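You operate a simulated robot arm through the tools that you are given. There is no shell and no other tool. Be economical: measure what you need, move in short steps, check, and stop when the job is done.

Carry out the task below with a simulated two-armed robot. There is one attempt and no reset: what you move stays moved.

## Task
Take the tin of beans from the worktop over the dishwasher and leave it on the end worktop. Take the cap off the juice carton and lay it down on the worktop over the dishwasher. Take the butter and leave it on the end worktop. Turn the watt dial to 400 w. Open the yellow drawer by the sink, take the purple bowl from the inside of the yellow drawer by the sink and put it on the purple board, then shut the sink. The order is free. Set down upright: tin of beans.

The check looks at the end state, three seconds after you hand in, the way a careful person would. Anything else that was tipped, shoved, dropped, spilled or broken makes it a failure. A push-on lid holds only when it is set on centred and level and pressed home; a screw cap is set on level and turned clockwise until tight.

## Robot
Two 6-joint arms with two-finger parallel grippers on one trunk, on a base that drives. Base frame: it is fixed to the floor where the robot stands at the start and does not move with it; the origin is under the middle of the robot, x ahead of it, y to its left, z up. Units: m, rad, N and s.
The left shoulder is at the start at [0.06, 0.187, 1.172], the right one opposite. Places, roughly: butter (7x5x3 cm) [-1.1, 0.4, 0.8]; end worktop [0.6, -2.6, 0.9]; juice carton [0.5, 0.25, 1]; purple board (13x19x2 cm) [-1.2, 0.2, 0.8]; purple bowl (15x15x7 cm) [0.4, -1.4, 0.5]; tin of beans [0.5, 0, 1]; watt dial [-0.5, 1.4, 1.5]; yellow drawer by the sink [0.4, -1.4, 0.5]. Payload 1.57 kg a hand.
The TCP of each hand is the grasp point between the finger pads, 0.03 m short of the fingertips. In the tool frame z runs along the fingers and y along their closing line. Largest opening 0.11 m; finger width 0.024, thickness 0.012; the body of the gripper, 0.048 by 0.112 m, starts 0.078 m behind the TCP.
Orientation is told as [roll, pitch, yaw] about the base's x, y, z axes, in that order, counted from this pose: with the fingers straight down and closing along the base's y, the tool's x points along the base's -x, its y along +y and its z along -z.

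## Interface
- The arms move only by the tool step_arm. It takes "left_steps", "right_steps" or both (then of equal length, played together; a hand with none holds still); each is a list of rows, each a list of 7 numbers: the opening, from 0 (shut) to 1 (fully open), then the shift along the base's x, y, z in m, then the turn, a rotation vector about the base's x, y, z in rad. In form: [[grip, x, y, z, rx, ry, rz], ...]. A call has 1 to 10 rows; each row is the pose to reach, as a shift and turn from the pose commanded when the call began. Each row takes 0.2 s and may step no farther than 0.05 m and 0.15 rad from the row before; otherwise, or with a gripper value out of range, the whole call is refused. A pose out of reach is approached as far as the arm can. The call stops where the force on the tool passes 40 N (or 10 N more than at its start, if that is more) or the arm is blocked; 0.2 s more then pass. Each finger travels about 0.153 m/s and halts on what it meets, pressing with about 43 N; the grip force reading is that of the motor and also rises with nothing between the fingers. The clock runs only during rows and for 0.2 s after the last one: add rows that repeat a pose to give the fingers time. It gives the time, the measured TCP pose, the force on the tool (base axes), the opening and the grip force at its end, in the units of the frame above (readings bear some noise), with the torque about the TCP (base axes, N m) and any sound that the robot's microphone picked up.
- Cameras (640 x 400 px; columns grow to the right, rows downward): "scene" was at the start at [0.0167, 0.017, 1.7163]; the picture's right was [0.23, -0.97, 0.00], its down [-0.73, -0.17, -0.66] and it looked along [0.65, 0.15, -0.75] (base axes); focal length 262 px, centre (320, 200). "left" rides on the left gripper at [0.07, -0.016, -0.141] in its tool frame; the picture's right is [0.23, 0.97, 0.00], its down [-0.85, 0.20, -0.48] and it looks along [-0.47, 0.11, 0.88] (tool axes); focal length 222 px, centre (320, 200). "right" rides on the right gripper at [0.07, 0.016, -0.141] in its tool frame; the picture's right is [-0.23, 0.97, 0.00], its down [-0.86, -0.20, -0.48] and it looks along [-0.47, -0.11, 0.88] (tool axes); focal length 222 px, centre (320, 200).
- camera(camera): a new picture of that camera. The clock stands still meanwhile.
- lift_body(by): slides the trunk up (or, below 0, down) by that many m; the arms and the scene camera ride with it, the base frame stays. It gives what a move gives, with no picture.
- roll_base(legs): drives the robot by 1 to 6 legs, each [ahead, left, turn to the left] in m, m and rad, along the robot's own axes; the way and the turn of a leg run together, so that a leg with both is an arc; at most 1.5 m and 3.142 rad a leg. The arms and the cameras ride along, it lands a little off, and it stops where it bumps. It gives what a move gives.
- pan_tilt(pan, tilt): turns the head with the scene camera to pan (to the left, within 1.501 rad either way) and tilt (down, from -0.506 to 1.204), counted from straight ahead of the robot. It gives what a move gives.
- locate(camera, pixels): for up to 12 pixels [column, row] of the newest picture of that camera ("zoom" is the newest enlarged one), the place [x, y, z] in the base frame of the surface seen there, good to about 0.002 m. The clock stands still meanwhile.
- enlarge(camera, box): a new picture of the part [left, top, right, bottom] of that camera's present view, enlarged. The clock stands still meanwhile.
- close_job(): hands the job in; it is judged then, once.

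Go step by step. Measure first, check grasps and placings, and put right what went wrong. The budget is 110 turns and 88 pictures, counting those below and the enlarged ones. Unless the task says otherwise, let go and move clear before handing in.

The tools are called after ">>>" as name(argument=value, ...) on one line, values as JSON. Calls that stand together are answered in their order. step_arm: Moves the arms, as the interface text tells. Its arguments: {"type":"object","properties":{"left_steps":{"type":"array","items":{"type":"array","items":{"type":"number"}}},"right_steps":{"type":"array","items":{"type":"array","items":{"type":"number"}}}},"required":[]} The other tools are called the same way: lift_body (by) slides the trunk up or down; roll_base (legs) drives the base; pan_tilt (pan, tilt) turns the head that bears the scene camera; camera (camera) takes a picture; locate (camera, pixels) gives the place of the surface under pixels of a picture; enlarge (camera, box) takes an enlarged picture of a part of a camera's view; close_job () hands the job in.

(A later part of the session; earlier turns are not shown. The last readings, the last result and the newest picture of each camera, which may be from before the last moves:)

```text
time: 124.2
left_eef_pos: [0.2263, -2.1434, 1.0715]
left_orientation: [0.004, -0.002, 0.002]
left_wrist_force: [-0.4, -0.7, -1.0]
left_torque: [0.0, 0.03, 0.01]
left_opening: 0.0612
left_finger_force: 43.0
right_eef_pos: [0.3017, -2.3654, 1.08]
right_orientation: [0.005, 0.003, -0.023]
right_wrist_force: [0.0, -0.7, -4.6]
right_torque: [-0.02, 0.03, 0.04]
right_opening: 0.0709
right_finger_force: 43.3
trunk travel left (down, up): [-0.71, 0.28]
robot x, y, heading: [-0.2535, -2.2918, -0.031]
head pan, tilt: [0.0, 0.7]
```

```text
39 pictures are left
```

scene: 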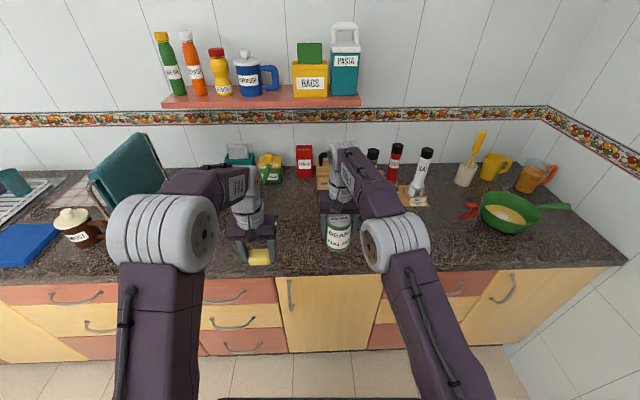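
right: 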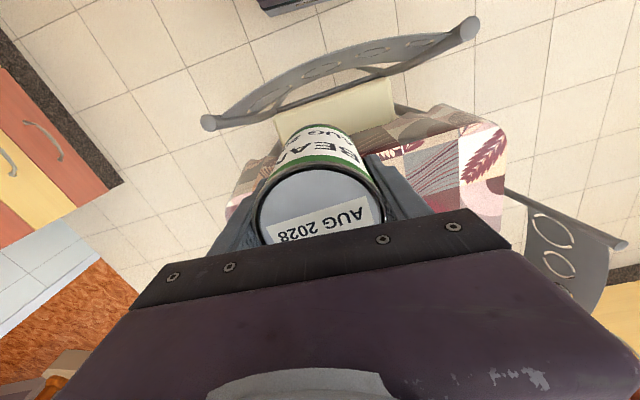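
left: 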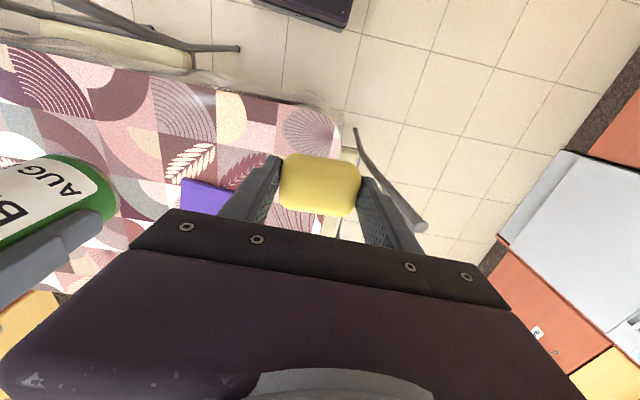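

>>> locate(camera="scene", pixels=[[300, 215], [300, 240], [400, 205], [480, 220], [440, 240], [450, 200], [283, 180], [330, 185], [300, 255], [290, 200]])

>>> roll_base(legs=[[0.0, -0.2, 0.03]])

>>> camera(camera="right")

```text
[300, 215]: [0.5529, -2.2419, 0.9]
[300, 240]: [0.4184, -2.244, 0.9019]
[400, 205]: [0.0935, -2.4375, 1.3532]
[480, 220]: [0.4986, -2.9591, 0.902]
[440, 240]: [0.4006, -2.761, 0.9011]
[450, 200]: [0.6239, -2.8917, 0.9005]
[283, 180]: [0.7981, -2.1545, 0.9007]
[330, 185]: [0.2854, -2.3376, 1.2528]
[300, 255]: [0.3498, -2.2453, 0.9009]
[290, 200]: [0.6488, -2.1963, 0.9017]
```

```text
time: 125.8
left_eef_pos: [0.2178, -2.3284, 1.0707]
left_orientation: [0.003, -0.002, 0.032]
left_wrist_force: [1.0, -0.5, -0.5]
left_torque: [0.01, -0.01, 0.02]
left_opening: 0.061
left_finger_force: 43.2
right_eef_pos: [0.3002, -2.5468, 1.0802]
right_orientation: [0.005, 0.003, 0.002]
right_wrist_force: [0.0, 0.2, -4.4]
right_torque: [-0.04, 0.0, -0.02]
right_opening: 0.0711
right_finger_force: 42.7
trunk travel left (down, up): [-0.71, 0.28]
robot x, y, heading: [-0.2561, -2.4879, -0.009]
head pan, tilt: [0.0, 0.7]
```

```text
38 pictures are left
```

right: 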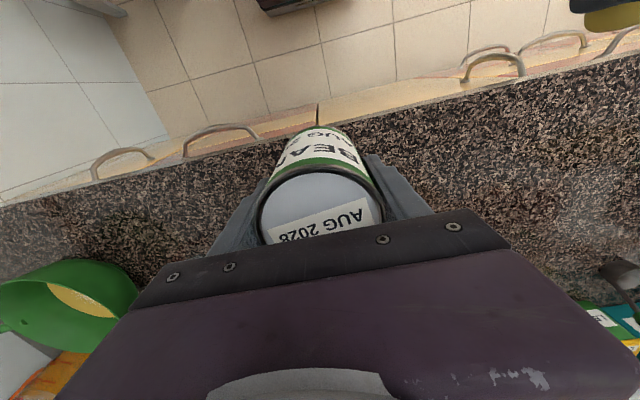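

I'll drive ahead 0.1 and lower both items: the tin to TCP z≈0.963, the butter to ≈0.937.

>>> roll_base(legs=[[0.1, 0, 0]])

>>> step_arm(left_steps=[[0.5, 0.02, 0, -0.03, 0, 0, 0], [0.5, 0.04, 0, -0.06, 0, 0, 0], [0.5, 0.05, 0, -0.09, 0, 0, 0], [0.5, 0.05, 0, -0.115, 0, 0, 0], [0.5, 0.05, 0, -0.128, 0, 0, 0], [0.5, 0.05, 0, -0.128, 0, 0, 0]], right_steps=[[0.5, 0, 0, -0.03, 0, 0, 0], [0.5, 0, 0, -0.06, 0, 0, 0], [0.5, 0, 0, -0.085, 0, 0, 0], [0.5, 0, 0, -0.1, 0, 0, 0], [0.5, 0, 0, -0.111, 0, 0, 0], [0.5, 0, 0, -0.111, 0, 0, 0]])

```text
time: 126.9
left_eef_pos: [0.3169, -2.3288, 1.0716]
left_orientation: [0.002, -0.001, 0.032]
left_wrist_force: [-0.8, 0.6, -0.8]
left_torque: [-0.03, 0.02, -0.01]
left_opening: 0.0609
left_finger_force: 43.0
right_eef_pos: [0.398, -2.5479, 1.0803]
right_orientation: [0.007, 0.003, 0.004]
right_wrist_force: [0.3, -0.4, -4.8]
right_torque: [-0.02, 0.04, 0.03]
right_opening: 0.071
right_finger_force: 43.4
trunk travel left (down, up): [-0.71, 0.28]
robot x, y, heading: [-0.1547, -2.4922, -0.006]
head pan, tilt: [0.0, 0.7]
```

```text
time: 128.3
left_eef_pos: [0.3677, -2.3292, 0.9415]
left_orientation: [0.004, -0.002, 0.031]
left_wrist_force: [0.2, -0.5, -0.6]
left_torque: [-0.03, -0.05, -0.01]
left_opening: 0.0609
left_finger_force: 43.0
right_eef_pos: [0.4001, -2.5473, 0.9707]
right_orientation: [0.007, 0.003, 0.004]
right_wrist_force: [0.4, 0.3, -4.2]
right_torque: [0.01, 0.0, 0.01]
right_opening: 0.0704
right_finger_force: 43.0
trunk travel left (down, up): [-0.71, 0.28]
robot x, y, heading: [-0.1533, -2.4896, -0.01]
head pan, tilt: [0.0, 0.7]
```

>>> step_arm(left_steps=[[0.5, 0, 0, -0.003, 0, 0, 0], [0.5, 0, 0, -0.006, 0, 0, 0], [0.5, 0, 0, -0.006, 0, 0, 0]], right_steps=[[0.5, 0, 0, -0.004, 0, 0, 0], [0.5, 0, 0, -0.008, 0, 0, 0], [0.5, 0, 0, -0.0085, 0, 0, 0]])

```text
time: 129.1
left_eef_pos: [0.3669, -2.3293, 0.9369]
left_orientation: [0.005, -0.001, 0.032]
left_wrist_force: [0.1, 1.0, -1.1]
left_torque: [-0.02, -0.03, 0.01]
left_opening: 0.0609
left_finger_force: 43.0
right_eef_pos: [0.3999, -2.5476, 0.9617]
right_orientation: [0.007, 0.0, 0.003]
right_wrist_force: [3.1, -1.1, 6.3]
right_torque: [-0.37, -0.03, 0.11]
right_opening: 0.071
right_finger_force: 43.4
trunk travel left (down, up): [-0.71, 0.28]
robot x, y, heading: [-0.1551, -2.4867, -0.005]
head pan, tilt: [0.0, 0.7]
```

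The tin is resting on the worktop. I'll release both gently and rise.

>>> step_arm(left_steps=[[0.5, 0, 0, -0.002, 0, 0, 0], [0.65, 0, 0, -0.002, 0, 0, 0], [0.8, 0, 0, -0.002, 0, 0, 0], [0.9, 0, 0, -0.002, 0, 0, 0], [0.9, 0, 0, 0.04, 0, 0, 0], [0.9, 0, 0, 0.085, 0, 0, 0], [0.9, 0, 0, 0.13, 0, 0, 0], [0.9, 0, 0, 0.17, 0, 0, 0]], right_steps=[[0.5, 0, 0, 0, 0, 0, 0], [0.72, 0, 0, 0, 0, 0, 0], [0.85, 0, 0, 0, 0, 0, 0], [1, 0, 0, 0, 0, 0, 0], [1, 0, 0, 0.04, 0, 0, 0], [1, 0, 0, 0.085, 0, 0, 0], [1, 0, 0, 0.13, 0, 0, 0], [1, 0, 0, 0.15, 0, 0, 0]])

>>> roll_base(legs=[[-0.3, 0, 0]])

>>> camera(camera="scene")

```text
time: 130.9
left_eef_pos: [0.3661, -2.3286, 1.1076]
left_orientation: [0.003, -0.003, 0.032]
left_wrist_force: [-0.4, 0.3, 0.1]
left_torque: [-0.02, -0.03, 0.01]
left_opening: 0.0989
left_finger_force: 0.1
right_eef_pos: [0.3957, -2.5489, 1.1116]
right_orientation: [0.008, 0.002, 0.005]
right_wrist_force: [0.5, -0.6, 1.4]
right_torque: [-0.01, 0.01, 0.01]
right_opening: 0.1099
right_finger_force: 0.1
trunk travel left (down, up): [-0.71, 0.28]
robot x, y, heading: [-0.1529, -2.4913, -0.01]
head pan, tilt: [0.0, 0.7]
```

```text
time: 133.0
left_eef_pos: [0.0667, -2.3261, 1.106]
left_orientation: [0.004, -0.003, 0.032]
left_wrist_force: [-0.8, -0.4, -1.1]
left_torque: [0.01, 0.0, 0.01]
left_opening: 0.0991
left_finger_force: 0.1
right_eef_pos: [0.0957, -2.5453, 1.1109]
right_orientation: [0.006, 0.003, 0.005]
right_wrist_force: [-0.5, -0.6, -0.3]
right_torque: [0.01, 0.01, 0.01]
right_opening: 0.1097
right_finger_force: 0.0
trunk travel left (down, up): [-0.71, 0.28]
robot x, y, heading: [-0.4555, -2.4894, -0.006]
head pan, tilt: [0.0, 0.7]
```

```text
37 pictures are left
```

scene: 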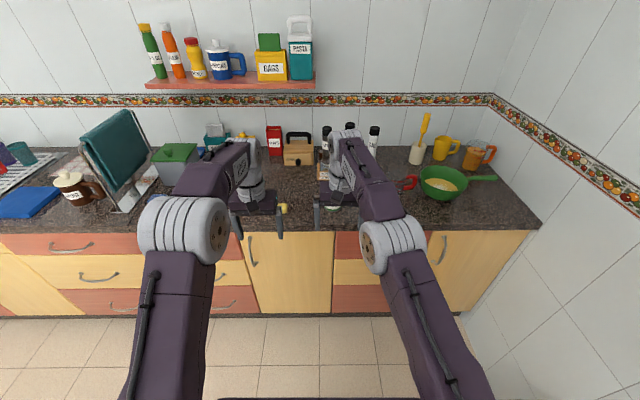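

Both were set down: the butter at (282,208), the tin partly hidden at (330,205). I'll move left to the yellow drawer.

>>> roll_base(legs=[[-0.1, 1.05, 0]])

>>> camera(camera="scene")

```text
time: 138.4
left_eef_pos: [-0.0436, -1.2709, 1.1061]
left_orientation: [0.003, -0.002, 0.055]
left_wrist_force: [0.0, -0.6, -0.5]
left_torque: [0.0, 0.01, -0.01]
left_opening: 0.0991
left_finger_force: 0.0
right_eef_pos: [-0.009, -1.4894, 1.1099]
right_orientation: [0.005, 0.004, 0.024]
right_wrist_force: [0.1, -0.3, -0.5]
right_torque: [-0.02, 0.02, 0.0]
right_opening: 0.1101
right_finger_force: 0.1
trunk travel left (down, up): [-0.71, 0.28]
robot x, y, heading: [-0.5653, -1.4463, 0.016]
head pan, tilt: [0.0, 0.7]
```

```text
36 pictures are left
```

scene: 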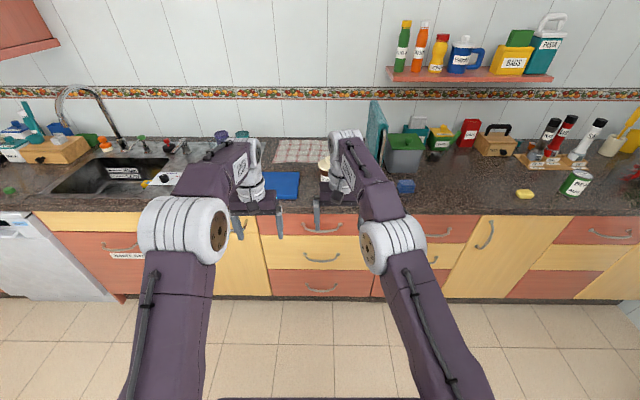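

The tin stands at (575,183) and the butter lies at (525,194). I'll locate the yellow drawers and handles.

>>> locate(camera="scene", pixels=[[322, 260], [305, 257], [339, 256], [262, 252], [370, 252], [320, 236], [320, 268], [440, 258], [321, 290], [321, 230]])

>>> enlarge(camera="scene", box=[220, 190, 480, 310])

```text
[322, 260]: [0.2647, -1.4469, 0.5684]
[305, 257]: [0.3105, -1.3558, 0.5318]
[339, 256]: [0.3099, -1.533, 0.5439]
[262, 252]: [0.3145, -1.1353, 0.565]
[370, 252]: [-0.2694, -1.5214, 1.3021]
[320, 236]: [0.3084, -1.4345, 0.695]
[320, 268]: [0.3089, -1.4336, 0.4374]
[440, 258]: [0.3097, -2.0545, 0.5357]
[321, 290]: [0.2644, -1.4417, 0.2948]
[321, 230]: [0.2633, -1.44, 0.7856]
```

```text
2.46 times, centred on (350, 250) of scene
```

zoom: 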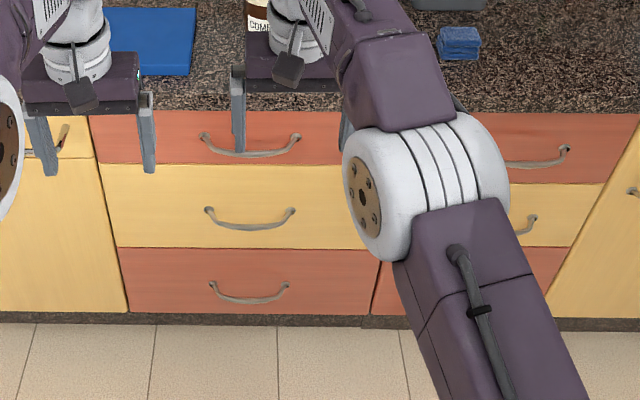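

The yellow drawer spans y -1.17 to -1.70, z 0.44 to 0.69, with a horizontal bar handle at (0.265,-1.447,0.568). I'll lower the trunk 0.42 m and turn the right hand to grip the bar from front-above, closing in the vertical plane.

>>> lift_body(by=-0.42)

>>> step_arm(right_steps=[[1, 0, 0, 0, 0, 0, 0.15], [1, 0, 0, 0, 0, 0, 0.3], [1, 0, 0, 0, 0, 0, 0.45], [1, 0, 0, 0, 0, 0, 0.6], [1, 0, 0, 0, 0, 0, 0.75], [1, 0, 0, 0, 0, 0, 0.9], [1, 0, 0, 0, 0, 0, 1.05], [1, 0, 0, 0, 0, 0, 1.2], [1, 0, 0, 0, 0, 0, 1.35], [1, 0, 0, 0, 0, 0, 1.5]])

>>> step_arm(right_steps=[[0.6, 0, 0, 0, 0, -0.14, 0.05], [0.6, 0, 0, 0, 0, -0.28, 0.05], [0.6, 0, 0, 0, 0, -0.42, 0.05], [0.6, 0, 0, 0, 0, -0.56, 0.05], [0.6, 0, 0, 0, 0, -0.7, 0.05], [0.6, 0, 0, 0, 0, -0.8, 0.05]])

```text
refused: -0.42 is not a number from -0.4 to 0.4
```

```text
time: 140.6
left_eef_pos: [-0.0442, -1.2705, 1.1074]
left_orientation: [0.003, -0.003, 0.055]
left_wrist_force: [0.3, 1.5, 0.3]
left_torque: [-0.02, 0.0, 0.0]
left_opening: 0.0992
left_finger_force: 0.0
right_eef_pos: [-0.0101, -1.4892, 1.1098]
right_orientation: [0.009, 0.003, 1.527]
right_wrist_force: [0.7, 0.1, 0.9]
right_torque: [0.0, 0.0, -0.07]
right_opening: 0.1097
right_finger_force: 0.0
trunk travel left (down, up): [-0.71, 0.28]
robot x, y, heading: [-0.5611, -1.4442, 0.016]
head pan, tilt: [0.0, 0.7]
```

```text
time: 142.0
left_eef_pos: [-0.044, -1.269, 1.1071]
left_orientation: [0.002, -0.001, 0.054]
left_wrist_force: [-0.4, -0.2, -0.4]
left_torque: [0.03, 0.03, -0.02]
left_opening: 0.099
left_finger_force: 0.1
right_eef_pos: [-0.0102, -1.4882, 1.1103]
right_orientation: [-0.793, -0.015, 1.584]
right_wrist_force: [0.4, 0.0, -0.2]
right_torque: [0.02, 0.0, -0.02]
right_opening: 0.0657
right_finger_force: 0.1
trunk travel left (down, up): [-0.71, 0.28]
robot x, y, heading: [-0.5633, -1.4411, 0.01]
head pan, tilt: [0.0, 0.7]
```

The orientation was reached. Now the trunk goes down 0.4.

>>> lift_body(by=-0.4)

>>> camera(camera="right")

```text
time: 145.8
left_eef_pos: [-0.0433, -1.2697, 0.7083]
left_orientation: [0.005, -0.002, 0.054]
left_wrist_force: [0.1, 0.0, -0.5]
left_torque: [0.02, 0.05, 0.03]
left_opening: 0.099
left_finger_force: 0.1
right_eef_pos: [-0.0088, -1.4889, 0.7104]
right_orientation: [-0.795, -0.013, 1.581]
right_wrist_force: [0.4, 0.1, -0.2]
right_torque: [0.01, -0.01, -0.02]
right_opening: 0.0661
right_finger_force: 0.0
trunk travel left (down, up): [-0.31, 0.68]
robot x, y, heading: [-0.563, -1.4433, 0.014]
head pan, tilt: [0.0, 0.7]
```

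```text
34 pictures are left
```

right: 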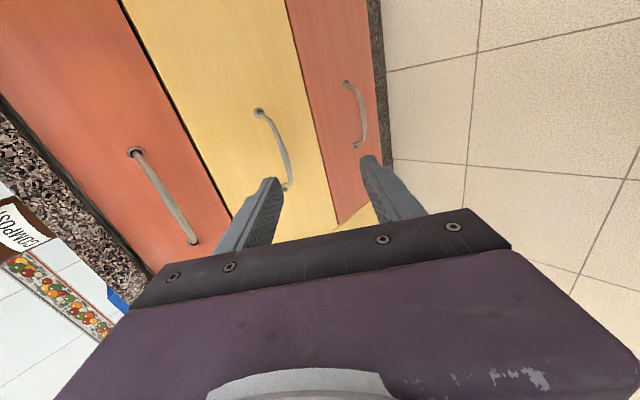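

>>> locate(camera="right", pixels=[[276, 135], [280, 145], [285, 158], [258, 112], [287, 185]])

>>> roll_base(legs=[[0.15, 0, 0]])

```text
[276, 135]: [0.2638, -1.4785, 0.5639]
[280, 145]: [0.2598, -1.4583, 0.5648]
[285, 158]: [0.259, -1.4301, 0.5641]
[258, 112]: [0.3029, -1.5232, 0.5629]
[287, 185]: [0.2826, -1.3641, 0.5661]
```

```text
time: 147.2
left_eef_pos: [0.11, -1.2695, 0.7083]
left_orientation: [0.004, -0.001, 0.052]
left_wrist_force: [0.4, 0.8, -0.2]
left_torque: [-0.01, 0.01, 0.01]
left_opening: 0.0989
left_finger_force: 0.1
right_eef_pos: [0.1445, -1.4872, 0.7108]
right_orientation: [-0.792, -0.01, 1.58]
right_wrist_force: [-0.6, -0.4, 0.0]
right_torque: [-0.02, 0.02, 0.0]
right_opening: 0.0662
right_finger_force: 0.0
trunk travel left (down, up): [-0.31, 0.68]
robot x, y, heading: [-0.4106, -1.4444, 0.008]
head pan, tilt: [0.0, 0.7]
```

>>> step_arm(right_steps=[[0.42, 0.015, 0.02, -0.025, 0, 0, 0], [0.42, 0.03, 0.035, -0.05, 0, 0, 0], [0.42, 0.0455, 0.042, -0.075, 0, 0, 0], [0.42, 0.067, 0.042, -0.096, 0, 0, 0], [0.42, 0.088, 0.042, -0.117, 0, 0, 0], [0.42, 0.1085, 0.042, -0.138, 0, 0, 0], [0.42, 0.1085, 0.042, -0.138, 0, 0, 0]])

>>> camera(camera="right")

```text
time: 148.8
left_eef_pos: [0.1081, -1.2677, 0.7069]
left_orientation: [0.003, -0.001, 0.051]
left_wrist_force: [-0.8, -0.2, -0.6]
left_torque: [0.01, -0.01, -0.01]
left_opening: 0.099
left_finger_force: 0.1
right_eef_pos: [0.2515, -1.4458, 0.5721]
right_orientation: [-0.795, -0.012, 1.582]
right_wrist_force: [0.1, 0.5, 0.6]
right_torque: [0.01, 0.01, 0.01]
right_opening: 0.0459
right_finger_force: 0.1
trunk travel left (down, up): [-0.31, 0.68]
robot x, y, heading: [-0.4095, -1.4363, 0.009]
head pan, tilt: [0.0, 0.7]
```

```text
33 pictures are left
```

right: 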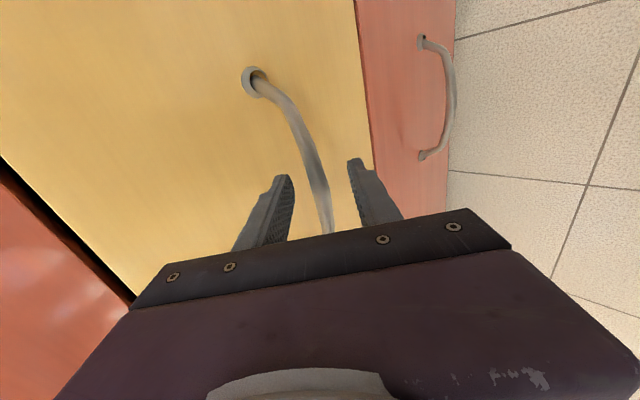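

The bar passes between the fingers. I'll close and check the grip.

>>> step_arm(right_steps=[[0.2, 0, 0, 0, 0, 0, 0], [0.0, 0, 0, 0, 0, 0, 0], [0.0, 0, 0, 0, 0, 0, 0]])

```text
time: 149.6
left_eef_pos: [0.1069, -1.2691, 0.7093]
left_orientation: [0.004, -0.002, 0.051]
left_wrist_force: [1.4, 0.0, 0.3]
left_torque: [-0.04, 0.04, 0.0]
left_opening: 0.0992
left_finger_force: 0.1
right_eef_pos: [0.2515, -1.4453, 0.5744]
right_orientation: [-0.797, -0.011, 1.582]
right_wrist_force: [7.7, -0.8, 13.7]
right_torque: [-0.2, -0.35, 0.05]
right_opening: 0.0139
right_finger_force: 30.3
trunk travel left (down, up): [-0.31, 0.68]
robot x, y, heading: [-0.4088, -1.4422, 0.01]
head pan, tilt: [0.0, 0.7]
```

The bar is gripped (opening 0.014). I'll pull the drawer open by driving back 0.3 m.

>>> roll_base(legs=[[-0.3, 0, 0]])

>>> camera(camera="scene")

```text
time: 151.7
left_eef_pos: [-0.1916, -1.2719, 0.7092]
left_orientation: [0.0, -0.006, 0.053]
left_wrist_force: [1.3, -0.7, 0.2]
left_torque: [-0.03, 0.02, 0.03]
left_opening: 0.0988
left_finger_force: 0.0
right_eef_pos: [-0.0493, -1.4477, 0.5744]
right_orientation: [-0.796, -0.01, 1.583]
right_wrist_force: [1.5, 21.8, 15.3]
right_torque: [0.3, -0.25, 0.41]
right_opening: 0.0137
right_finger_force: 30.2
trunk travel left (down, up): [-0.31, 0.68]
robot x, y, heading: [-0.7151, -1.446, 0.01]
head pan, tilt: [0.0, 0.7]
```

```text
32 pictures are left
```

scene: 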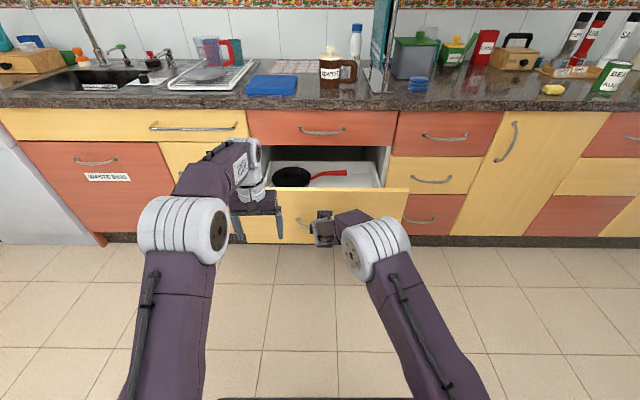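

The drawer is open 0.3 m, with a pan visible at (292,178). I'll release the bar, retract, and look inside from above.

>>> step_arm(right_steps=[[0.3, 0, 0, 0, 0, 0, 0], [0.45, 0, 0, 0, 0, 0, 0], [0.45, -0.03, 0, 0.03, 0, 0, 0], [0.45, -0.06, 0, 0.06, 0, 0, 0], [0.45, -0.09, 0, 0.09, 0, 0, 0], [0.6, -0.1, 0, 0.13, 0, 0, 0]])

>>> lift_body(by=0.4)

>>> pan_tilt(pan=0.0, tilt=0.85)

>>> camera(camera="scene")

```text
time: 153.1
left_eef_pos: [-0.191, -1.2734, 0.7084]
left_orientation: [0.002, -0.003, 0.051]
left_wrist_force: [-0.1, 0.2, -0.9]
left_torque: [-0.02, 0.0, 0.04]
left_opening: 0.0991
left_finger_force: 0.0
right_eef_pos: [-0.15, -1.45, 0.7027]
right_orientation: [-0.794, -0.014, 1.582]
right_wrist_force: [0.5, 0.1, 0.1]
right_torque: [-0.01, 0.0, 0.02]
right_opening: 0.0661
right_finger_force: 0.1
trunk travel left (down, up): [-0.31, 0.68]
robot x, y, heading: [-0.7116, -1.4441, 0.016]
head pan, tilt: [0.0, 0.7]
```

```text
time: 156.9
left_eef_pos: [-0.19, -1.2718, 1.1072]
left_orientation: [0.003, -0.002, 0.052]
left_wrist_force: [-0.4, -0.1, -0.1]
left_torque: [-0.03, -0.02, 0.03]
left_opening: 0.0988
left_finger_force: 0.0
right_eef_pos: [-0.1492, -1.45, 1.1021]
right_orientation: [-0.795, -0.014, 1.583]
right_wrist_force: [-0.8, -0.4, 0.9]
right_torque: [-0.01, 0.01, 0.02]
right_opening: 0.0658
right_finger_force: 0.1
trunk travel left (down, up): [-0.71, 0.28]
robot x, y, heading: [-0.7086, -1.4472, 0.011]
head pan, tilt: [0.0, 0.7]
```

```text
time: 157.6
left_eef_pos: [-0.1916, -1.2727, 1.1074]
left_orientation: [0.004, -0.002, 0.052]
left_wrist_force: [-0.4, 0.2, 0.1]
left_torque: [-0.03, 0.01, -0.03]
left_opening: 0.0989
left_finger_force: 0.0
right_eef_pos: [-0.1481, -1.4498, 1.1023]
right_orientation: [-0.793, -0.014, 1.582]
right_wrist_force: [0.5, -1.3, -0.1]
right_torque: [-0.01, 0.0, -0.02]
right_opening: 0.066
right_finger_force: 0.0
trunk travel left (down, up): [-0.71, 0.28]
robot x, y, heading: [-0.7127, -1.4474, 0.018]
head pan, tilt: [0.0, 0.85]
```

```text
31 pictures are left
```

scene: 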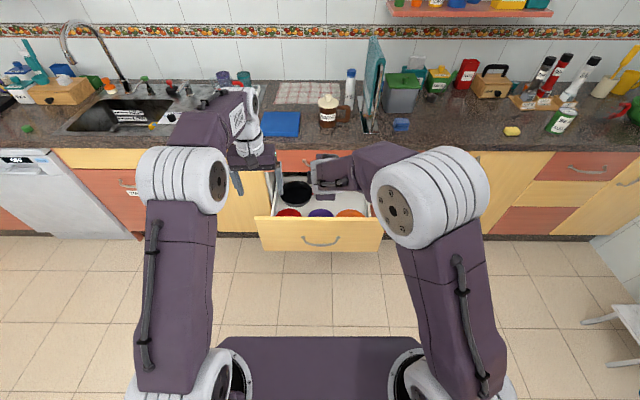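

>>> enlarge(camera="scene", box=[240, 160, 400, 260])

>>> locate(camera="zoom", pixels=[[325, 208], [325, 225], [300, 208], [350, 208], [195, 208], [440, 210], [300, 240], [60, 228], [570, 230], [250, 180], [400, 190], [325, 150]])

```text
4.00 times, centred on (320, 210) of scene
```

zoom: 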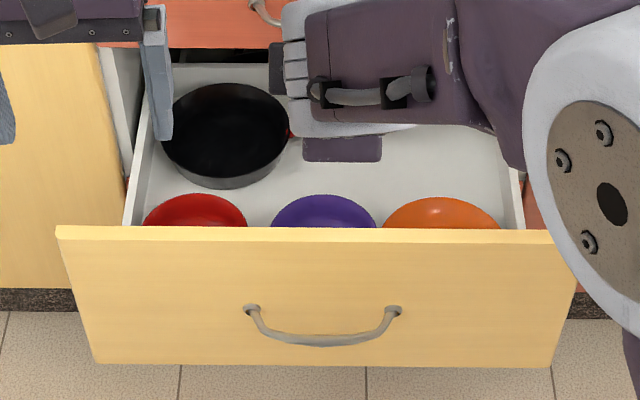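

```text
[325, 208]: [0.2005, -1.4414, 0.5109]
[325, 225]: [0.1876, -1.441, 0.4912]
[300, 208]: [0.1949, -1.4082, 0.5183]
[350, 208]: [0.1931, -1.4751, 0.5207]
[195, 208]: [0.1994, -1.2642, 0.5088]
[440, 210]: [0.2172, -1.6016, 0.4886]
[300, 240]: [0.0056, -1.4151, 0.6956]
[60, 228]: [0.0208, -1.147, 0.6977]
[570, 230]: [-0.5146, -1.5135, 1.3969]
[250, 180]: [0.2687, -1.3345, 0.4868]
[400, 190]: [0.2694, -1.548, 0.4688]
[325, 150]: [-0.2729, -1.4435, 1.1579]
```

Three bowls sit right behind the front panel: red, purple (centre about x 0.13, y -1.44) and orange. To get room I'll grip the panel's top edge with the right hand and pull further. First I'll turn the right hand straight down.

>>> step_arm(right_steps=[[0.6, 0, 0, 0, 0, 0.14, 0], [0.6, 0, 0, 0, 0, 0.28, 0], [0.6, 0, 0, 0, 0, 0.42, 0], [0.6, 0, 0, 0, 0, 0.56, 0], [0.6, 0, 0, 0, 0, 0.7, 0], [0.6, 0, 0, 0, 0, 0.795, 0]], left_steps=[[0.9, -0.01, 0.01, 0.02, 0, 0, 0], [0.9, -0.02, 0.02, 0.04, 0, 0, 0], [0.9, -0.03, 0.03, 0.06, 0, 0, 0], [0.9, -0.04, 0.04, 0.08, 0, 0, 0], [0.9, -0.05, 0.05, 0.1, 0, 0, 0], [0.9, -0.05, 0.05, 0.1, 0, 0, 0]])

>>> roll_base(legs=[[0.16, 0, -0.015]])

```text
time: 159.0
left_eef_pos: [-0.2393, -1.222, 1.2082]
left_orientation: [0.006, -0.004, 0.052]
left_wrist_force: [-0.5, -1.7, 0.2]
left_torque: [-0.06, 0.0, 0.03]
left_opening: 0.0988
left_finger_force: 0.0
right_eef_pos: [-0.1608, -1.4554, 1.0973]
right_orientation: [0.005, -0.019, 1.572]
right_wrist_force: [-0.3, -0.4, 0.7]
right_torque: [0.03, -0.05, -0.01]
right_opening: 0.0659
right_finger_force: 0.0
right hand out of reach, approached as far as the arm can: row 6
trunk travel left (down, up): [-0.71, 0.28]
robot x, y, heading: [-0.7095, -1.4437, 0.013]
head pan, tilt: [0.0, 0.85]
```

```text
time: 160.4
left_eef_pos: [-0.0758, -1.2266, 1.2088]
left_orientation: [0.002, -0.004, 0.039]
left_wrist_force: [-0.7, 0.5, -0.6]
left_torque: [-0.01, -0.03, 0.02]
left_opening: 0.0989
left_finger_force: 0.1
right_eef_pos: [-0.0001, -1.46, 1.0988]
right_orientation: [-0.001, -0.017, 1.559]
right_wrist_force: [-0.1, 0.9, 0.5]
right_torque: [-0.02, 0.0, -0.04]
right_opening: 0.0661
right_finger_force: 0.1
trunk travel left (down, up): [-0.71, 0.28]
robot x, y, heading: [-0.5484, -1.4433, 0.002]
head pan, tilt: [0.0, 0.85]
```

>>> step_arm(right_steps=[[0.6, 0.015, 0, 0, 0, 0, 0]])

>>> lift_body(by=-0.33)

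>>> camera(camera="right")

```text
time: 160.8
left_eef_pos: [-0.0756, -1.2272, 1.2073]
left_orientation: [0.003, -0.002, 0.039]
left_wrist_force: [0.2, 0.2, 0.4]
left_torque: [-0.02, -0.03, 0.02]
left_opening: 0.0989
left_finger_force: 0.0
right_eef_pos: [0.0033, -1.4658, 1.0941]
right_orientation: [0.001, -0.016, 1.556]
right_wrist_force: [0.2, -0.7, 0.4]
right_torque: [-0.02, 0.0, -0.01]
right_opening: 0.0659
right_finger_force: 0.1
right hand out of reach, approached as far as the arm can: row 1
trunk travel left (down, up): [-0.71, 0.28]
robot x, y, heading: [-0.5488, -1.4438, 0.002]
head pan, tilt: [0.0, 0.85]
```

```text
time: 164.1
left_eef_pos: [-0.074, -1.2264, 0.8781]
left_orientation: [0.004, -0.002, 0.038]
left_wrist_force: [-0.1, -0.5, -0.5]
left_torque: [-0.02, -0.02, -0.04]
left_opening: 0.0992
left_finger_force: 0.1
right_eef_pos: [0.0032, -1.4646, 0.7648]
right_orientation: [0.0, -0.017, 1.554]
right_wrist_force: [-0.2, 0.3, 0.2]
right_torque: [0.0, -0.01, 0.0]
right_opening: 0.0657
right_finger_force: 0.0
trunk travel left (down, up): [-0.38, 0.61]
robot x, y, heading: [-0.5448, -1.4398, 0.001]
head pan, tilt: [0.0, 0.85]
```

```text
29 pictures are left
```

right: 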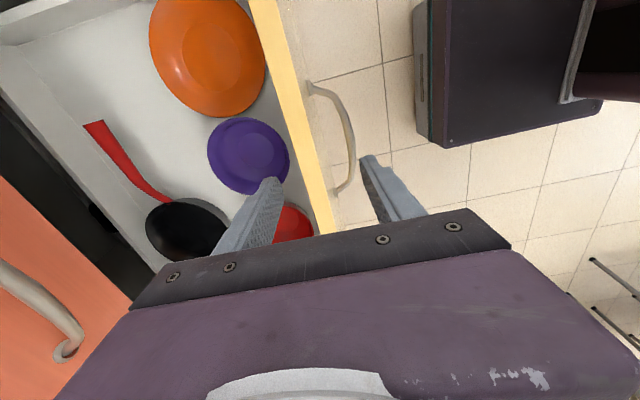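

I can see inside now. I'll measure the purple bowl's rim, the panel and the drawer.

>>> locate(camera="right", pixels=[[208, 150], [222, 183], [240, 117], [288, 165], [250, 155], [275, 125], [250, 190], [302, 130], [290, 100], [210, 100], [100, 125], [30, 60]])

```text
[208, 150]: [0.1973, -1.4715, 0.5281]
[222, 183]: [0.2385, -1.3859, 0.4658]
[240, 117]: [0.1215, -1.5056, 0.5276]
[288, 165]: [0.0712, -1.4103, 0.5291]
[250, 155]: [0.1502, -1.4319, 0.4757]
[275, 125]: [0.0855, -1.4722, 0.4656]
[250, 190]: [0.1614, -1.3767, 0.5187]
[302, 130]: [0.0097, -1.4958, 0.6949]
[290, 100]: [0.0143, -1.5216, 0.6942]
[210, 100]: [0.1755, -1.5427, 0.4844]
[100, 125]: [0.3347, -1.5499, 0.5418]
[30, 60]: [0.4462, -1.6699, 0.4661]
```

The bowl is centred at (0.134,-1.441), rim radius ≈0.07, rim z≈0.53. I'll grip the panel top.

>>> step_arm(right_steps=[[0.6, 0.01, 0, -0.035, 0, 0, 0], [0.6, 0.01, 0, -0.07, 0, 0, 0], [0.6, 0.01, 0, -0.07, 0, 0, 0], [0.3, 0.01, 0, -0.07, 0, 0, 0], [0.1, 0.01, 0, -0.07, 0, 0, 0], [0.1, 0.01, 0, -0.07, 0, 0, 0]])

```text
time: 165.5
left_eef_pos: [-0.0748, -1.2261, 0.8773]
left_orientation: [0.002, -0.001, 0.04]
left_wrist_force: [-0.4, -0.4, 0.7]
left_torque: [-0.01, 0.0, 0.03]
left_opening: 0.0994
left_finger_force: 0.0
right_eef_pos: [0.0139, -1.465, 0.6951]
right_orientation: [0.0, -0.018, 1.559]
right_wrist_force: [1.3, -0.6, -1.5]
right_torque: [0.0, -0.15, 0.85]
right_opening: 0.0201
right_finger_force: 34.0
trunk travel left (down, up): [-0.38, 0.61]
robot x, y, heading: [-0.5485, -1.4465, -0.0]
head pan, tilt: [0.0, 0.85]
```

>>> roll_base(legs=[[-0.1, 0, 0]])

>>> step_arm(right_steps=[[0.4, 0, 0, 0, 0, 0, 0], [0.6, 0, 0, 0, 0, 0, 0], [0.6, 0, 0, 0.045, 0, 0, 0], [0.6, 0, 0, 0.09, 0, 0, 0]])

>>> camera(camera="right")

```text
time: 166.6
left_eef_pos: [-0.1764, -1.2269, 0.8769]
left_orientation: [0.005, -0.001, 0.04]
left_wrist_force: [0.1, 0.2, 1.2]
left_torque: [0.02, 0.0, 0.0]
left_opening: 0.099
left_finger_force: 0.0
right_eef_pos: [-0.0888, -1.4657, 0.6962]
right_orientation: [0.002, -0.017, 1.556]
right_wrist_force: [-0.8, -0.1, -1.5]
right_torque: [-0.33, -0.37, 0.76]
right_opening: 0.0203
right_finger_force: 34.0
trunk travel left (down, up): [-0.38, 0.61]
robot x, y, heading: [-0.6533, -1.4416, 0.004]
head pan, tilt: [0.0, 0.85]
```

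```text
time: 167.6
left_eef_pos: [-0.1777, -1.2269, 0.878]
left_orientation: [0.005, -0.002, 0.041]
left_wrist_force: [0.1, 0.5, 1.3]
left_torque: [0.01, -0.02, 0.01]
left_opening: 0.0989
left_finger_force: 0.0
right_eef_pos: [-0.0993, -1.4708, 0.7726]
right_orientation: [0.003, -0.018, 1.556]
right_wrist_force: [0.9, 0.2, -0.1]
right_torque: [-0.04, 0.0, -0.03]
right_opening: 0.0662
right_finger_force: 0.0
right hand out of reach, approached as far as the arm can: row 3, 4
trunk travel left (down, up): [-0.38, 0.61]
robot x, y, heading: [-0.6485, -1.4439, 0.002]
head pan, tilt: [0.0, 0.85]
```

```text
28 pictures are left
```

right: 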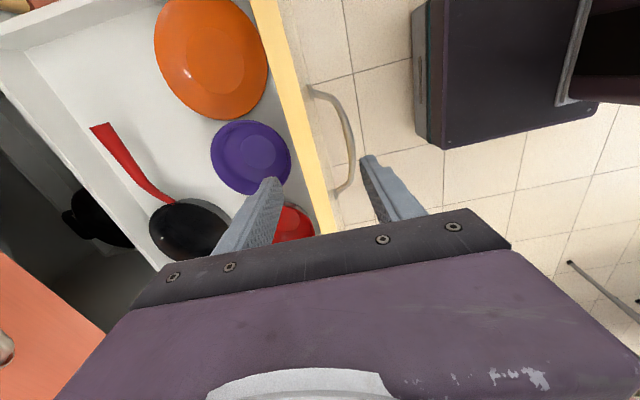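

The panel is now at x≈-0.09. I'll drive ahead 0.18 to bring the hand over the bowl's far rim.

>>> roll_base(legs=[[0.18, 0.02, 0]])

>>> camera(camera="right")

```text
time: 169.1
left_eef_pos: [0.0044, -1.2077, 0.877]
left_orientation: [0.003, -0.002, 0.036]
left_wrist_force: [-0.2, 0.1, -0.1]
left_torque: [0.0, 0.05, 0.0]
left_opening: 0.0989
left_finger_force: 0.0
right_eef_pos: [0.0816, -1.4507, 0.77]
right_orientation: [0.004, -0.019, 1.557]
right_wrist_force: [0.0, -1.1, 0.8]
right_torque: [0.02, 0.02, 0.0]
right_opening: 0.066
right_finger_force: 0.1
trunk travel left (down, up): [-0.38, 0.61]
robot x, y, heading: [-0.4677, -1.4213, 0.004]
head pan, tilt: [0.0, 0.85]
```

```text
27 pictures are left
```

right: 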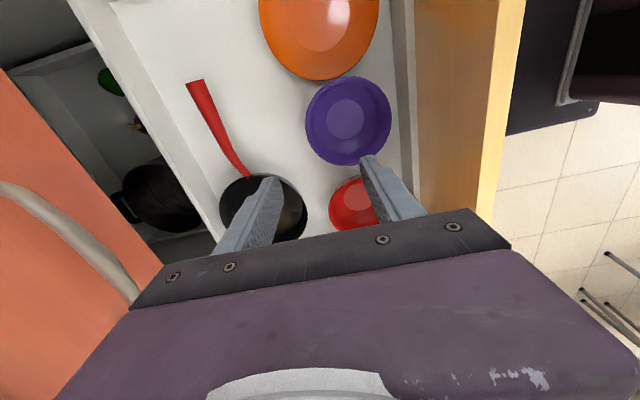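

>>> locate(camera="right", pixels=[[307, 128], [318, 155], [313, 100], [347, 77], [388, 110], [345, 163], [347, 118], [280, 55], [295, 210], [325, 140]])

```text
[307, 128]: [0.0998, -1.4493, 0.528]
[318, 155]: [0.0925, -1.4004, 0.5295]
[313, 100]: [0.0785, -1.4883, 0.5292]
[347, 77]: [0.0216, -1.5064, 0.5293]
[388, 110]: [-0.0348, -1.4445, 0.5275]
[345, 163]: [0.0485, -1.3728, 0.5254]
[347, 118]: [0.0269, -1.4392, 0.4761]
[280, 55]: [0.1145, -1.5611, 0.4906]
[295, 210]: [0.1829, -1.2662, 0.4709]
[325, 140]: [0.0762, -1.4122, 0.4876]
```

Bowl centre (0.0325,-1.44), far rim at x≈0.10, z 0.529. I'll descend straddling the far rim with opening 0.05.

>>> step_arm(right_steps=[[0.45, 0.0165, 0.01, -0.03, 0, 0, 0], [0.45, 0.0165, 0.01, -0.075, 0, 0.018, 0], [0.45, 0.0165, 0.01, -0.12, 0, 0.018, 0], [0.45, 0.0165, 0.01, -0.165, 0, 0.018, 0], [0.45, 0.0165, 0.01, -0.205, 0, 0.018, 0], [0.45, 0.0165, 0.01, -0.235, 0, 0.018, 0], [0.45, 0.0165, 0.01, -0.235, 0, 0.018, 0]])

>>> camera(camera="right")

```text
time: 170.7
left_eef_pos: [0.0024, -1.2081, 0.8779]
left_orientation: [0.003, 0.0, 0.037]
left_wrist_force: [-0.3, 0.5, -0.1]
left_torque: [0.03, 0.04, 0.04]
left_opening: 0.0992
left_finger_force: 0.1
right_eef_pos: [0.0933, -1.4397, 0.5349]
right_orientation: [0.018, -0.016, 1.556]
right_wrist_force: [1.4, -0.2, -1.0]
right_torque: [0.0, -0.01, -0.02]
right_opening: 0.0494
right_finger_force: 0.0
right hand out of reach, approached as far as the arm can: row 1, 2
trunk travel left (down, up): [-0.38, 0.61]
robot x, y, heading: [-0.4686, -1.4282, -0.001]
head pan, tilt: [0.0, 0.85]
```

```text
26 pictures are left
```

right: 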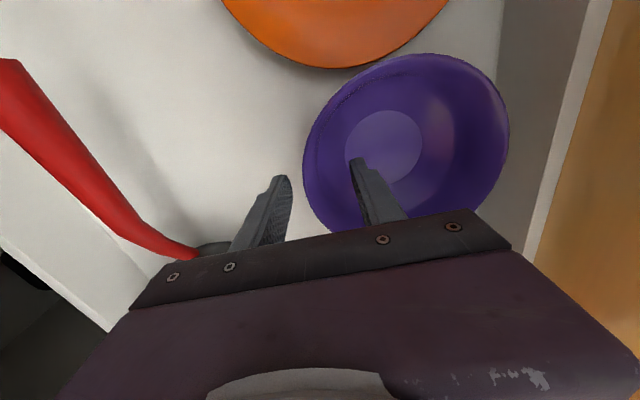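

The fingers straddle the rim. I'll close with a 5 mm correction.

>>> step_arm(right_steps=[[0.45, 0.004, 0, 0, 0, 0, 0], [0.2, 0.004, 0, 0, 0, 0, 0], [0.0, 0.004, 0, 0, 0, 0, 0], [0.0, 0.004, 0, 0, 0, 0, 0]])

>>> step_arm(right_steps=[[0.0, 0, 0, 0.02, 0, 0, 0], [0.0, 0, 0, 0.05, 0, 0, 0], [0.0, 0, 0, 0.09, 0, 0, 0], [0.0, 0, 0, 0.13, 0, 0, 0]])

>>> camera(camera="right")

```text
time: 171.7
left_eef_pos: [0.0028, -1.2073, 0.879]
left_orientation: [0.0, -0.003, 0.039]
left_wrist_force: [-0.6, 0.2, 0.2]
left_torque: [-0.02, -0.03, -0.02]
left_opening: 0.099
left_finger_force: 0.1
right_eef_pos: [0.0942, -1.4405, 0.5368]
right_orientation: [0.02, -0.017, 1.556]
right_wrist_force: [-0.6, 2.4, 7.4]
right_torque: [0.07, 0.96, -0.29]
right_opening: 0.0172
right_finger_force: 31.8
right hand out of reach, approached as far as the arm can: row 1, 2, 3, 4
trunk travel left (down, up): [-0.38, 0.61]
robot x, y, heading: [-0.4726, -1.4219, -0.002]
head pan, tilt: [0.0, 0.85]
```

```text
time: 172.7
left_eef_pos: [0.0032, -1.2075, 0.8781]
left_orientation: [0.003, -0.002, 0.037]
left_wrist_force: [0.4, 0.0, 0.7]
left_torque: [0.0, 0.03, 0.01]
left_opening: 0.0988
left_finger_force: 0.0
right_eef_pos: [0.093, -1.4413, 0.6669]
right_orientation: [0.023, -0.017, 1.556]
right_wrist_force: [-0.2, 1.1, -1.5]
right_torque: [-0.01, -0.12, 0.03]
right_opening: 0.0082
right_finger_force: 27.0
trunk travel left (down, up): [-0.38, 0.61]
robot x, y, heading: [-0.4693, -1.421, -0.005]
head pan, tilt: [0.0, 0.85]
```

```text
25 pictures are left
```

right: 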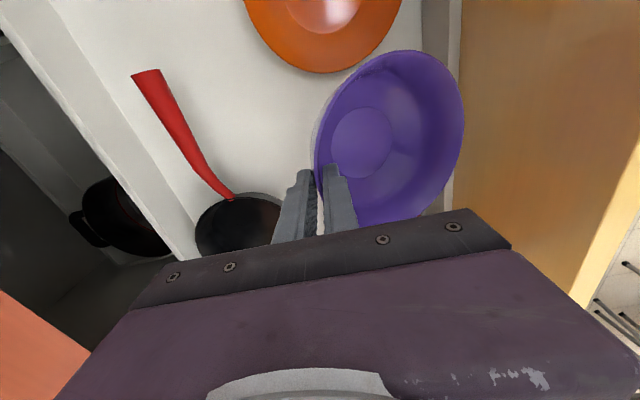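

The bowl is held by its rim (8 mm). I'll raise the trunk straight up, clear of the drawer.

>>> lift_body(by=0.35)

>>> camera(camera="scene")

```text
time: 176.2
left_eef_pos: [0.0038, -1.2081, 1.2274]
left_orientation: [0.003, -0.002, 0.037]
left_wrist_force: [0.7, -0.2, -0.5]
left_torque: [0.0, -0.01, 0.03]
left_opening: 0.0991
left_finger_force: 0.0
right_eef_pos: [0.0934, -1.4422, 1.0155]
right_orientation: [0.022, -0.015, 1.555]
right_wrist_force: [-0.2, -0.7, -2.4]
right_torque: [-0.01, -0.09, 0.01]
right_opening: 0.0082
right_finger_force: 26.9
trunk travel left (down, up): [-0.73, 0.26]
robot x, y, heading: [-0.4731, -1.4214, 0.003]
head pan, tilt: [0.0, 0.85]
```

```text
24 pictures are left
```

scene: 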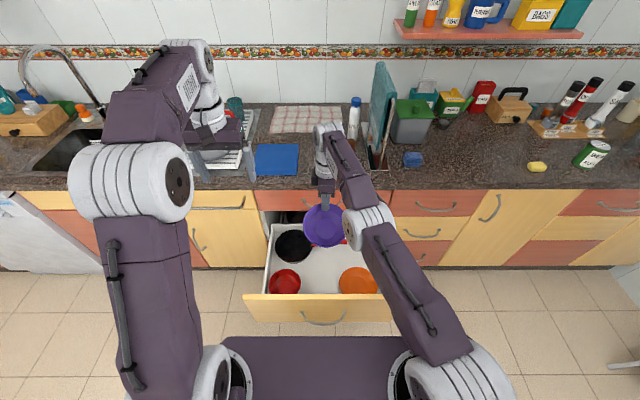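

The bowl is held clear. I'll back off, tuck the right hand up and in, lower the left as a closed fist, and then push the drawer shut with it.

>>> roll_base(legs=[[-0.27, -0.16, 0]])

>>> step_arm(right_steps=[[0, -0.025, 0, 0.025, 0, 0, 0], [0, -0.05, 0, 0.05, 0, 0, 0], [0, -0.075, 0, 0.075, 0, 0, 0], [0, -0.1, 0, 0.1, 0, 0, 0], [0, -0.125, 0, 0.125, 0, 0, 0], [0, -0.15, 0, 0.15, 0, 0, 0], [0, -0.175, 0, 0.175, 0, 0, 0], [0, -0.2, 0, 0.2, 0, 0, 0]], left_steps=[[0.5, 0, 0, -0.03, 0, 0, 0], [0, 0, 0, -0.06, 0, 0, 0], [0, 0, 0, -0.09, 0, 0, 0], [0, 0, 0, -0.12, 0, 0, 0], [0, 0, 0, -0.15, 0, 0, 0], [0, 0, 0, -0.18, 0, 0, 0], [0, 0, 0, -0.21, 0, 0, 0], [0, 0, 0, -0.23, 0, 0, 0]])

```text
time: 178.3
left_eef_pos: [-0.269, -1.3656, 1.2274]
left_orientation: [0.003, -0.002, 0.034]
left_wrist_force: [0.2, 0.2, 0.3]
left_torque: [-0.02, 0.02, 0.02]
left_opening: 0.0993
left_finger_force: 0.1
right_eef_pos: [-0.1796, -1.6007, 1.0154]
right_orientation: [0.023, -0.016, 1.551]
right_wrist_force: [-0.2, -0.1, -1.9]
right_torque: [0.01, -0.09, 0.02]
right_opening: 0.0081
right_finger_force: 26.9
trunk travel left (down, up): [-0.73, 0.26]
robot x, y, heading: [-0.7447, -1.5779, -0.003]
head pan, tilt: [0.0, 0.85]
```

```text
time: 180.1
left_eef_pos: [-0.2731, -1.3643, 0.9998]
left_orientation: [0.001, -0.006, 0.035]
left_wrist_force: [-0.6, -0.2, 0.7]
left_torque: [-0.02, -0.01, -0.01]
left_opening: 0.0001
left_finger_force: 21.5
right_eef_pos: [-0.2668, -1.5384, 1.2077]
right_orientation: [0.019, -0.015, 1.552]
right_wrist_force: [-0.1, 1.0, -2.5]
right_torque: [0.01, -0.16, 0.01]
right_opening: 0.0079
right_finger_force: 26.3
right hand out of reach, approached as far as the arm can: row 1, 2, 3, 4, 5, 6, 7, 8
trunk travel left (down, up): [-0.73, 0.26]
robot x, y, heading: [-0.7467, -1.5827, -0.009]
head pan, tilt: [0.0, 0.85]
```

>>> step_arm(right_steps=[[0, -0.01, -0.03, -0.0, 0, 0, -0.1], [0, -0.02, -0.06, -0.0, 0, 0, -0.2], [0, -0.035, -0.08, -0.0, 0, 0, -0.3], [0, -0.05, -0.1, -0.0, 0, 0, -0.4]], left_steps=[[0, 0.03, 0, 0, 0, 0, 0], [0, 0.06, 0, 0, 0, 0, 0], [0, 0.09, 0, 0, 0, 0, 0], [0, 0.12, 0, 0, 0, 0, 0]])

>>> lift_body(by=-0.36)

>>> camera(camera="scene")

```text
time: 181.1
left_eef_pos: [-0.1488, -1.3689, 0.9955]
left_orientation: [0.003, 0.002, 0.033]
left_wrist_force: [0.0, -0.2, 0.5]
left_torque: [-0.02, 0.0, -0.05]
left_opening: 0.0
left_finger_force: 21.2
right_eef_pos: [-0.2304, -1.6094, 1.2037]
right_orientation: [0.024, -0.016, 1.151]
right_wrist_force: [-0.3, -0.2, -2.0]
right_torque: [-0.03, -0.06, -0.02]
right_opening: 0.0079
right_finger_force: 27.4
right hand out of reach, approached as far as the arm can: row 1, 2, 3, 4
trunk travel left (down, up): [-0.73, 0.26]
robot x, y, heading: [-0.745, -1.581, -0.002]
head pan, tilt: [0.0, 0.85]
```

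```text
time: 184.6
left_eef_pos: [-0.1502, -1.3686, 0.6376]
left_orientation: [0.003, -0.003, 0.036]
left_wrist_force: [-0.5, 0.7, -0.6]
left_torque: [0.0, -0.03, -0.01]
left_opening: 0.0003
left_finger_force: 21.2
right_eef_pos: [-0.2311, -1.6081, 0.8438]
right_orientation: [0.022, -0.015, 1.151]
right_wrist_force: [0.0, 1.0, -2.7]
right_torque: [-0.03, -0.14, -0.02]
right_opening: 0.0081
right_finger_force: 27.1
trunk travel left (down, up): [-0.37, 0.62]
robot x, y, heading: [-0.7499, -1.5795, -0.003]
head pan, tilt: [0.0, 0.85]
```

```text
23 pictures are left
```

scene: 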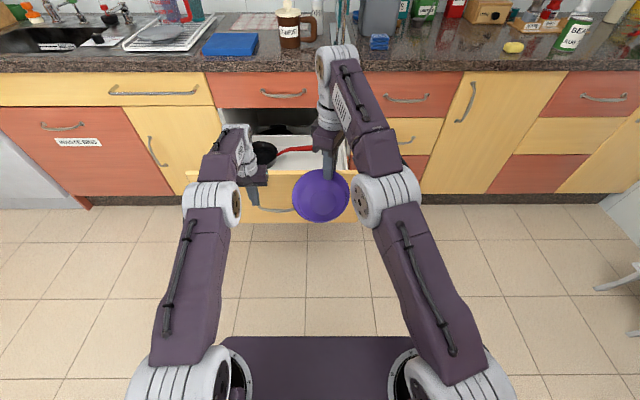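

The fist is at z 0.638 in front of the panel, above the bar handle. The bowl stays behind and above. I'll drive ahead 0.43 to push the drawer in.

>>> roll_base(legs=[[0.43, 0, 0]])

>>> camera(camera="scene")

```text
time: 186.9
left_eef_pos: [0.2257, -1.3736, 0.6377]
left_orientation: [0.002, 0.026, 0.03]
left_wrist_force: [-7.5, -1.0, 2.8]
left_torque: [0.08, -1.15, -0.04]
left_opening: 0.0
left_finger_force: 21.0
right_eef_pos: [0.152, -1.6125, 0.8444]
right_orientation: [0.02, -0.014, 1.147]
right_wrist_force: [0.4, -0.2, -2.3]
right_torque: [-0.04, -0.12, 0.02]
right_opening: 0.008
right_finger_force: 27.1
trunk travel left (down, up): [-0.37, 0.62]
robot x, y, heading: [-0.3594, -1.5838, -0.009]
head pan, tilt: [0.0, 0.85]
stopped in leg 1: the force on the tool passed its limit (the readings are from after the stop); the commanded pose is now the measured one
```

```text
22 pictures are left
```

scene: 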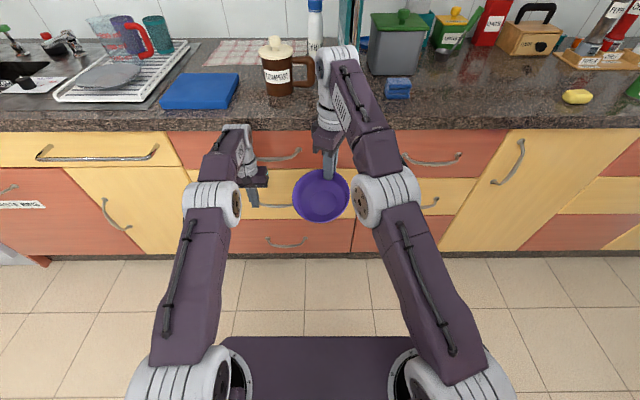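

It stopped with the gripper body against the upper drawer's handle, and the drawer is still about 7 cm open. I'll back up 5 cm, move the fist outboard of the handles and tilt the fingers forward.

>>> roll_base(legs=[[-0.05, 0, 0]])

>>> step_arm(left_steps=[[0, -0.01, 0.035, 0, 0, -0.14, 0], [0, -0.01, 0.07, 0, 0, -0.28, 0], [0, -0.01, 0.1, -0.01, 0, -0.42, 0], [0, -0.01, 0.105, -0.02, 0, -0.5, 0], [0, -0.01, 0.105, -0.02, 0, -0.5, 0]])

>>> camera(camera="left")

```text
time: 187.8
left_eef_pos: [0.1776, -1.3728, 0.6379]
left_orientation: [0.001, 0.027, 0.031]
left_wrist_force: [-0.3, 1.0, 0.1]
left_torque: [0.01, -0.08, -0.01]
left_opening: 0.0
left_finger_force: 20.9
right_eef_pos: [0.1025, -1.6127, 0.8445]
right_orientation: [0.021, -0.014, 1.146]
right_wrist_force: [-0.7, -0.1, -2.6]
right_torque: [-0.02, -0.11, 0.02]
right_opening: 0.008
right_finger_force: 27.3
trunk travel left (down, up): [-0.37, 0.62]
robot x, y, heading: [-0.4091, -1.5824, -0.005]
head pan, tilt: [0.0, 0.85]
```

```text
time: 189.1
left_eef_pos: [0.1681, -1.2678, 0.6156]
left_orientation: [-0.014, -0.473, 0.034]
left_wrist_force: [-1.1, -0.9, -1.1]
left_torque: [0.0, 0.0, -0.03]
left_opening: 0.0003
left_finger_force: 21.5
right_eef_pos: [0.1042, -1.6119, 0.8437]
right_orientation: [0.02, -0.013, 1.146]
right_wrist_force: [0.0, -0.1, -2.0]
right_torque: [0.0, -0.13, 0.01]
right_opening: 0.0082
right_finger_force: 27.2
trunk travel left (down, up): [-0.37, 0.62]
robot x, y, heading: [-0.407, -1.5831, -0.006]
head pan, tilt: [0.0, 0.85]
```

```text
21 pictures are left
```

left: 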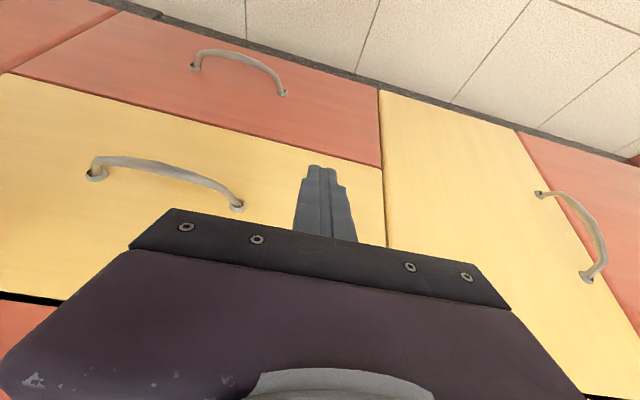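

>>> locate(camera="left", pixels=[[270, 160], [60, 150], [100, 270], [450, 180], [300, 100], [20, 330], [360, 200]])

```text
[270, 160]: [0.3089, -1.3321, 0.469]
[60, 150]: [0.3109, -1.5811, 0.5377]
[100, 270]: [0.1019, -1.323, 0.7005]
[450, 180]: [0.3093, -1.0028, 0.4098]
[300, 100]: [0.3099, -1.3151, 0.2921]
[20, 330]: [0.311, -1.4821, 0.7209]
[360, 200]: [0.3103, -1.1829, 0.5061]
```

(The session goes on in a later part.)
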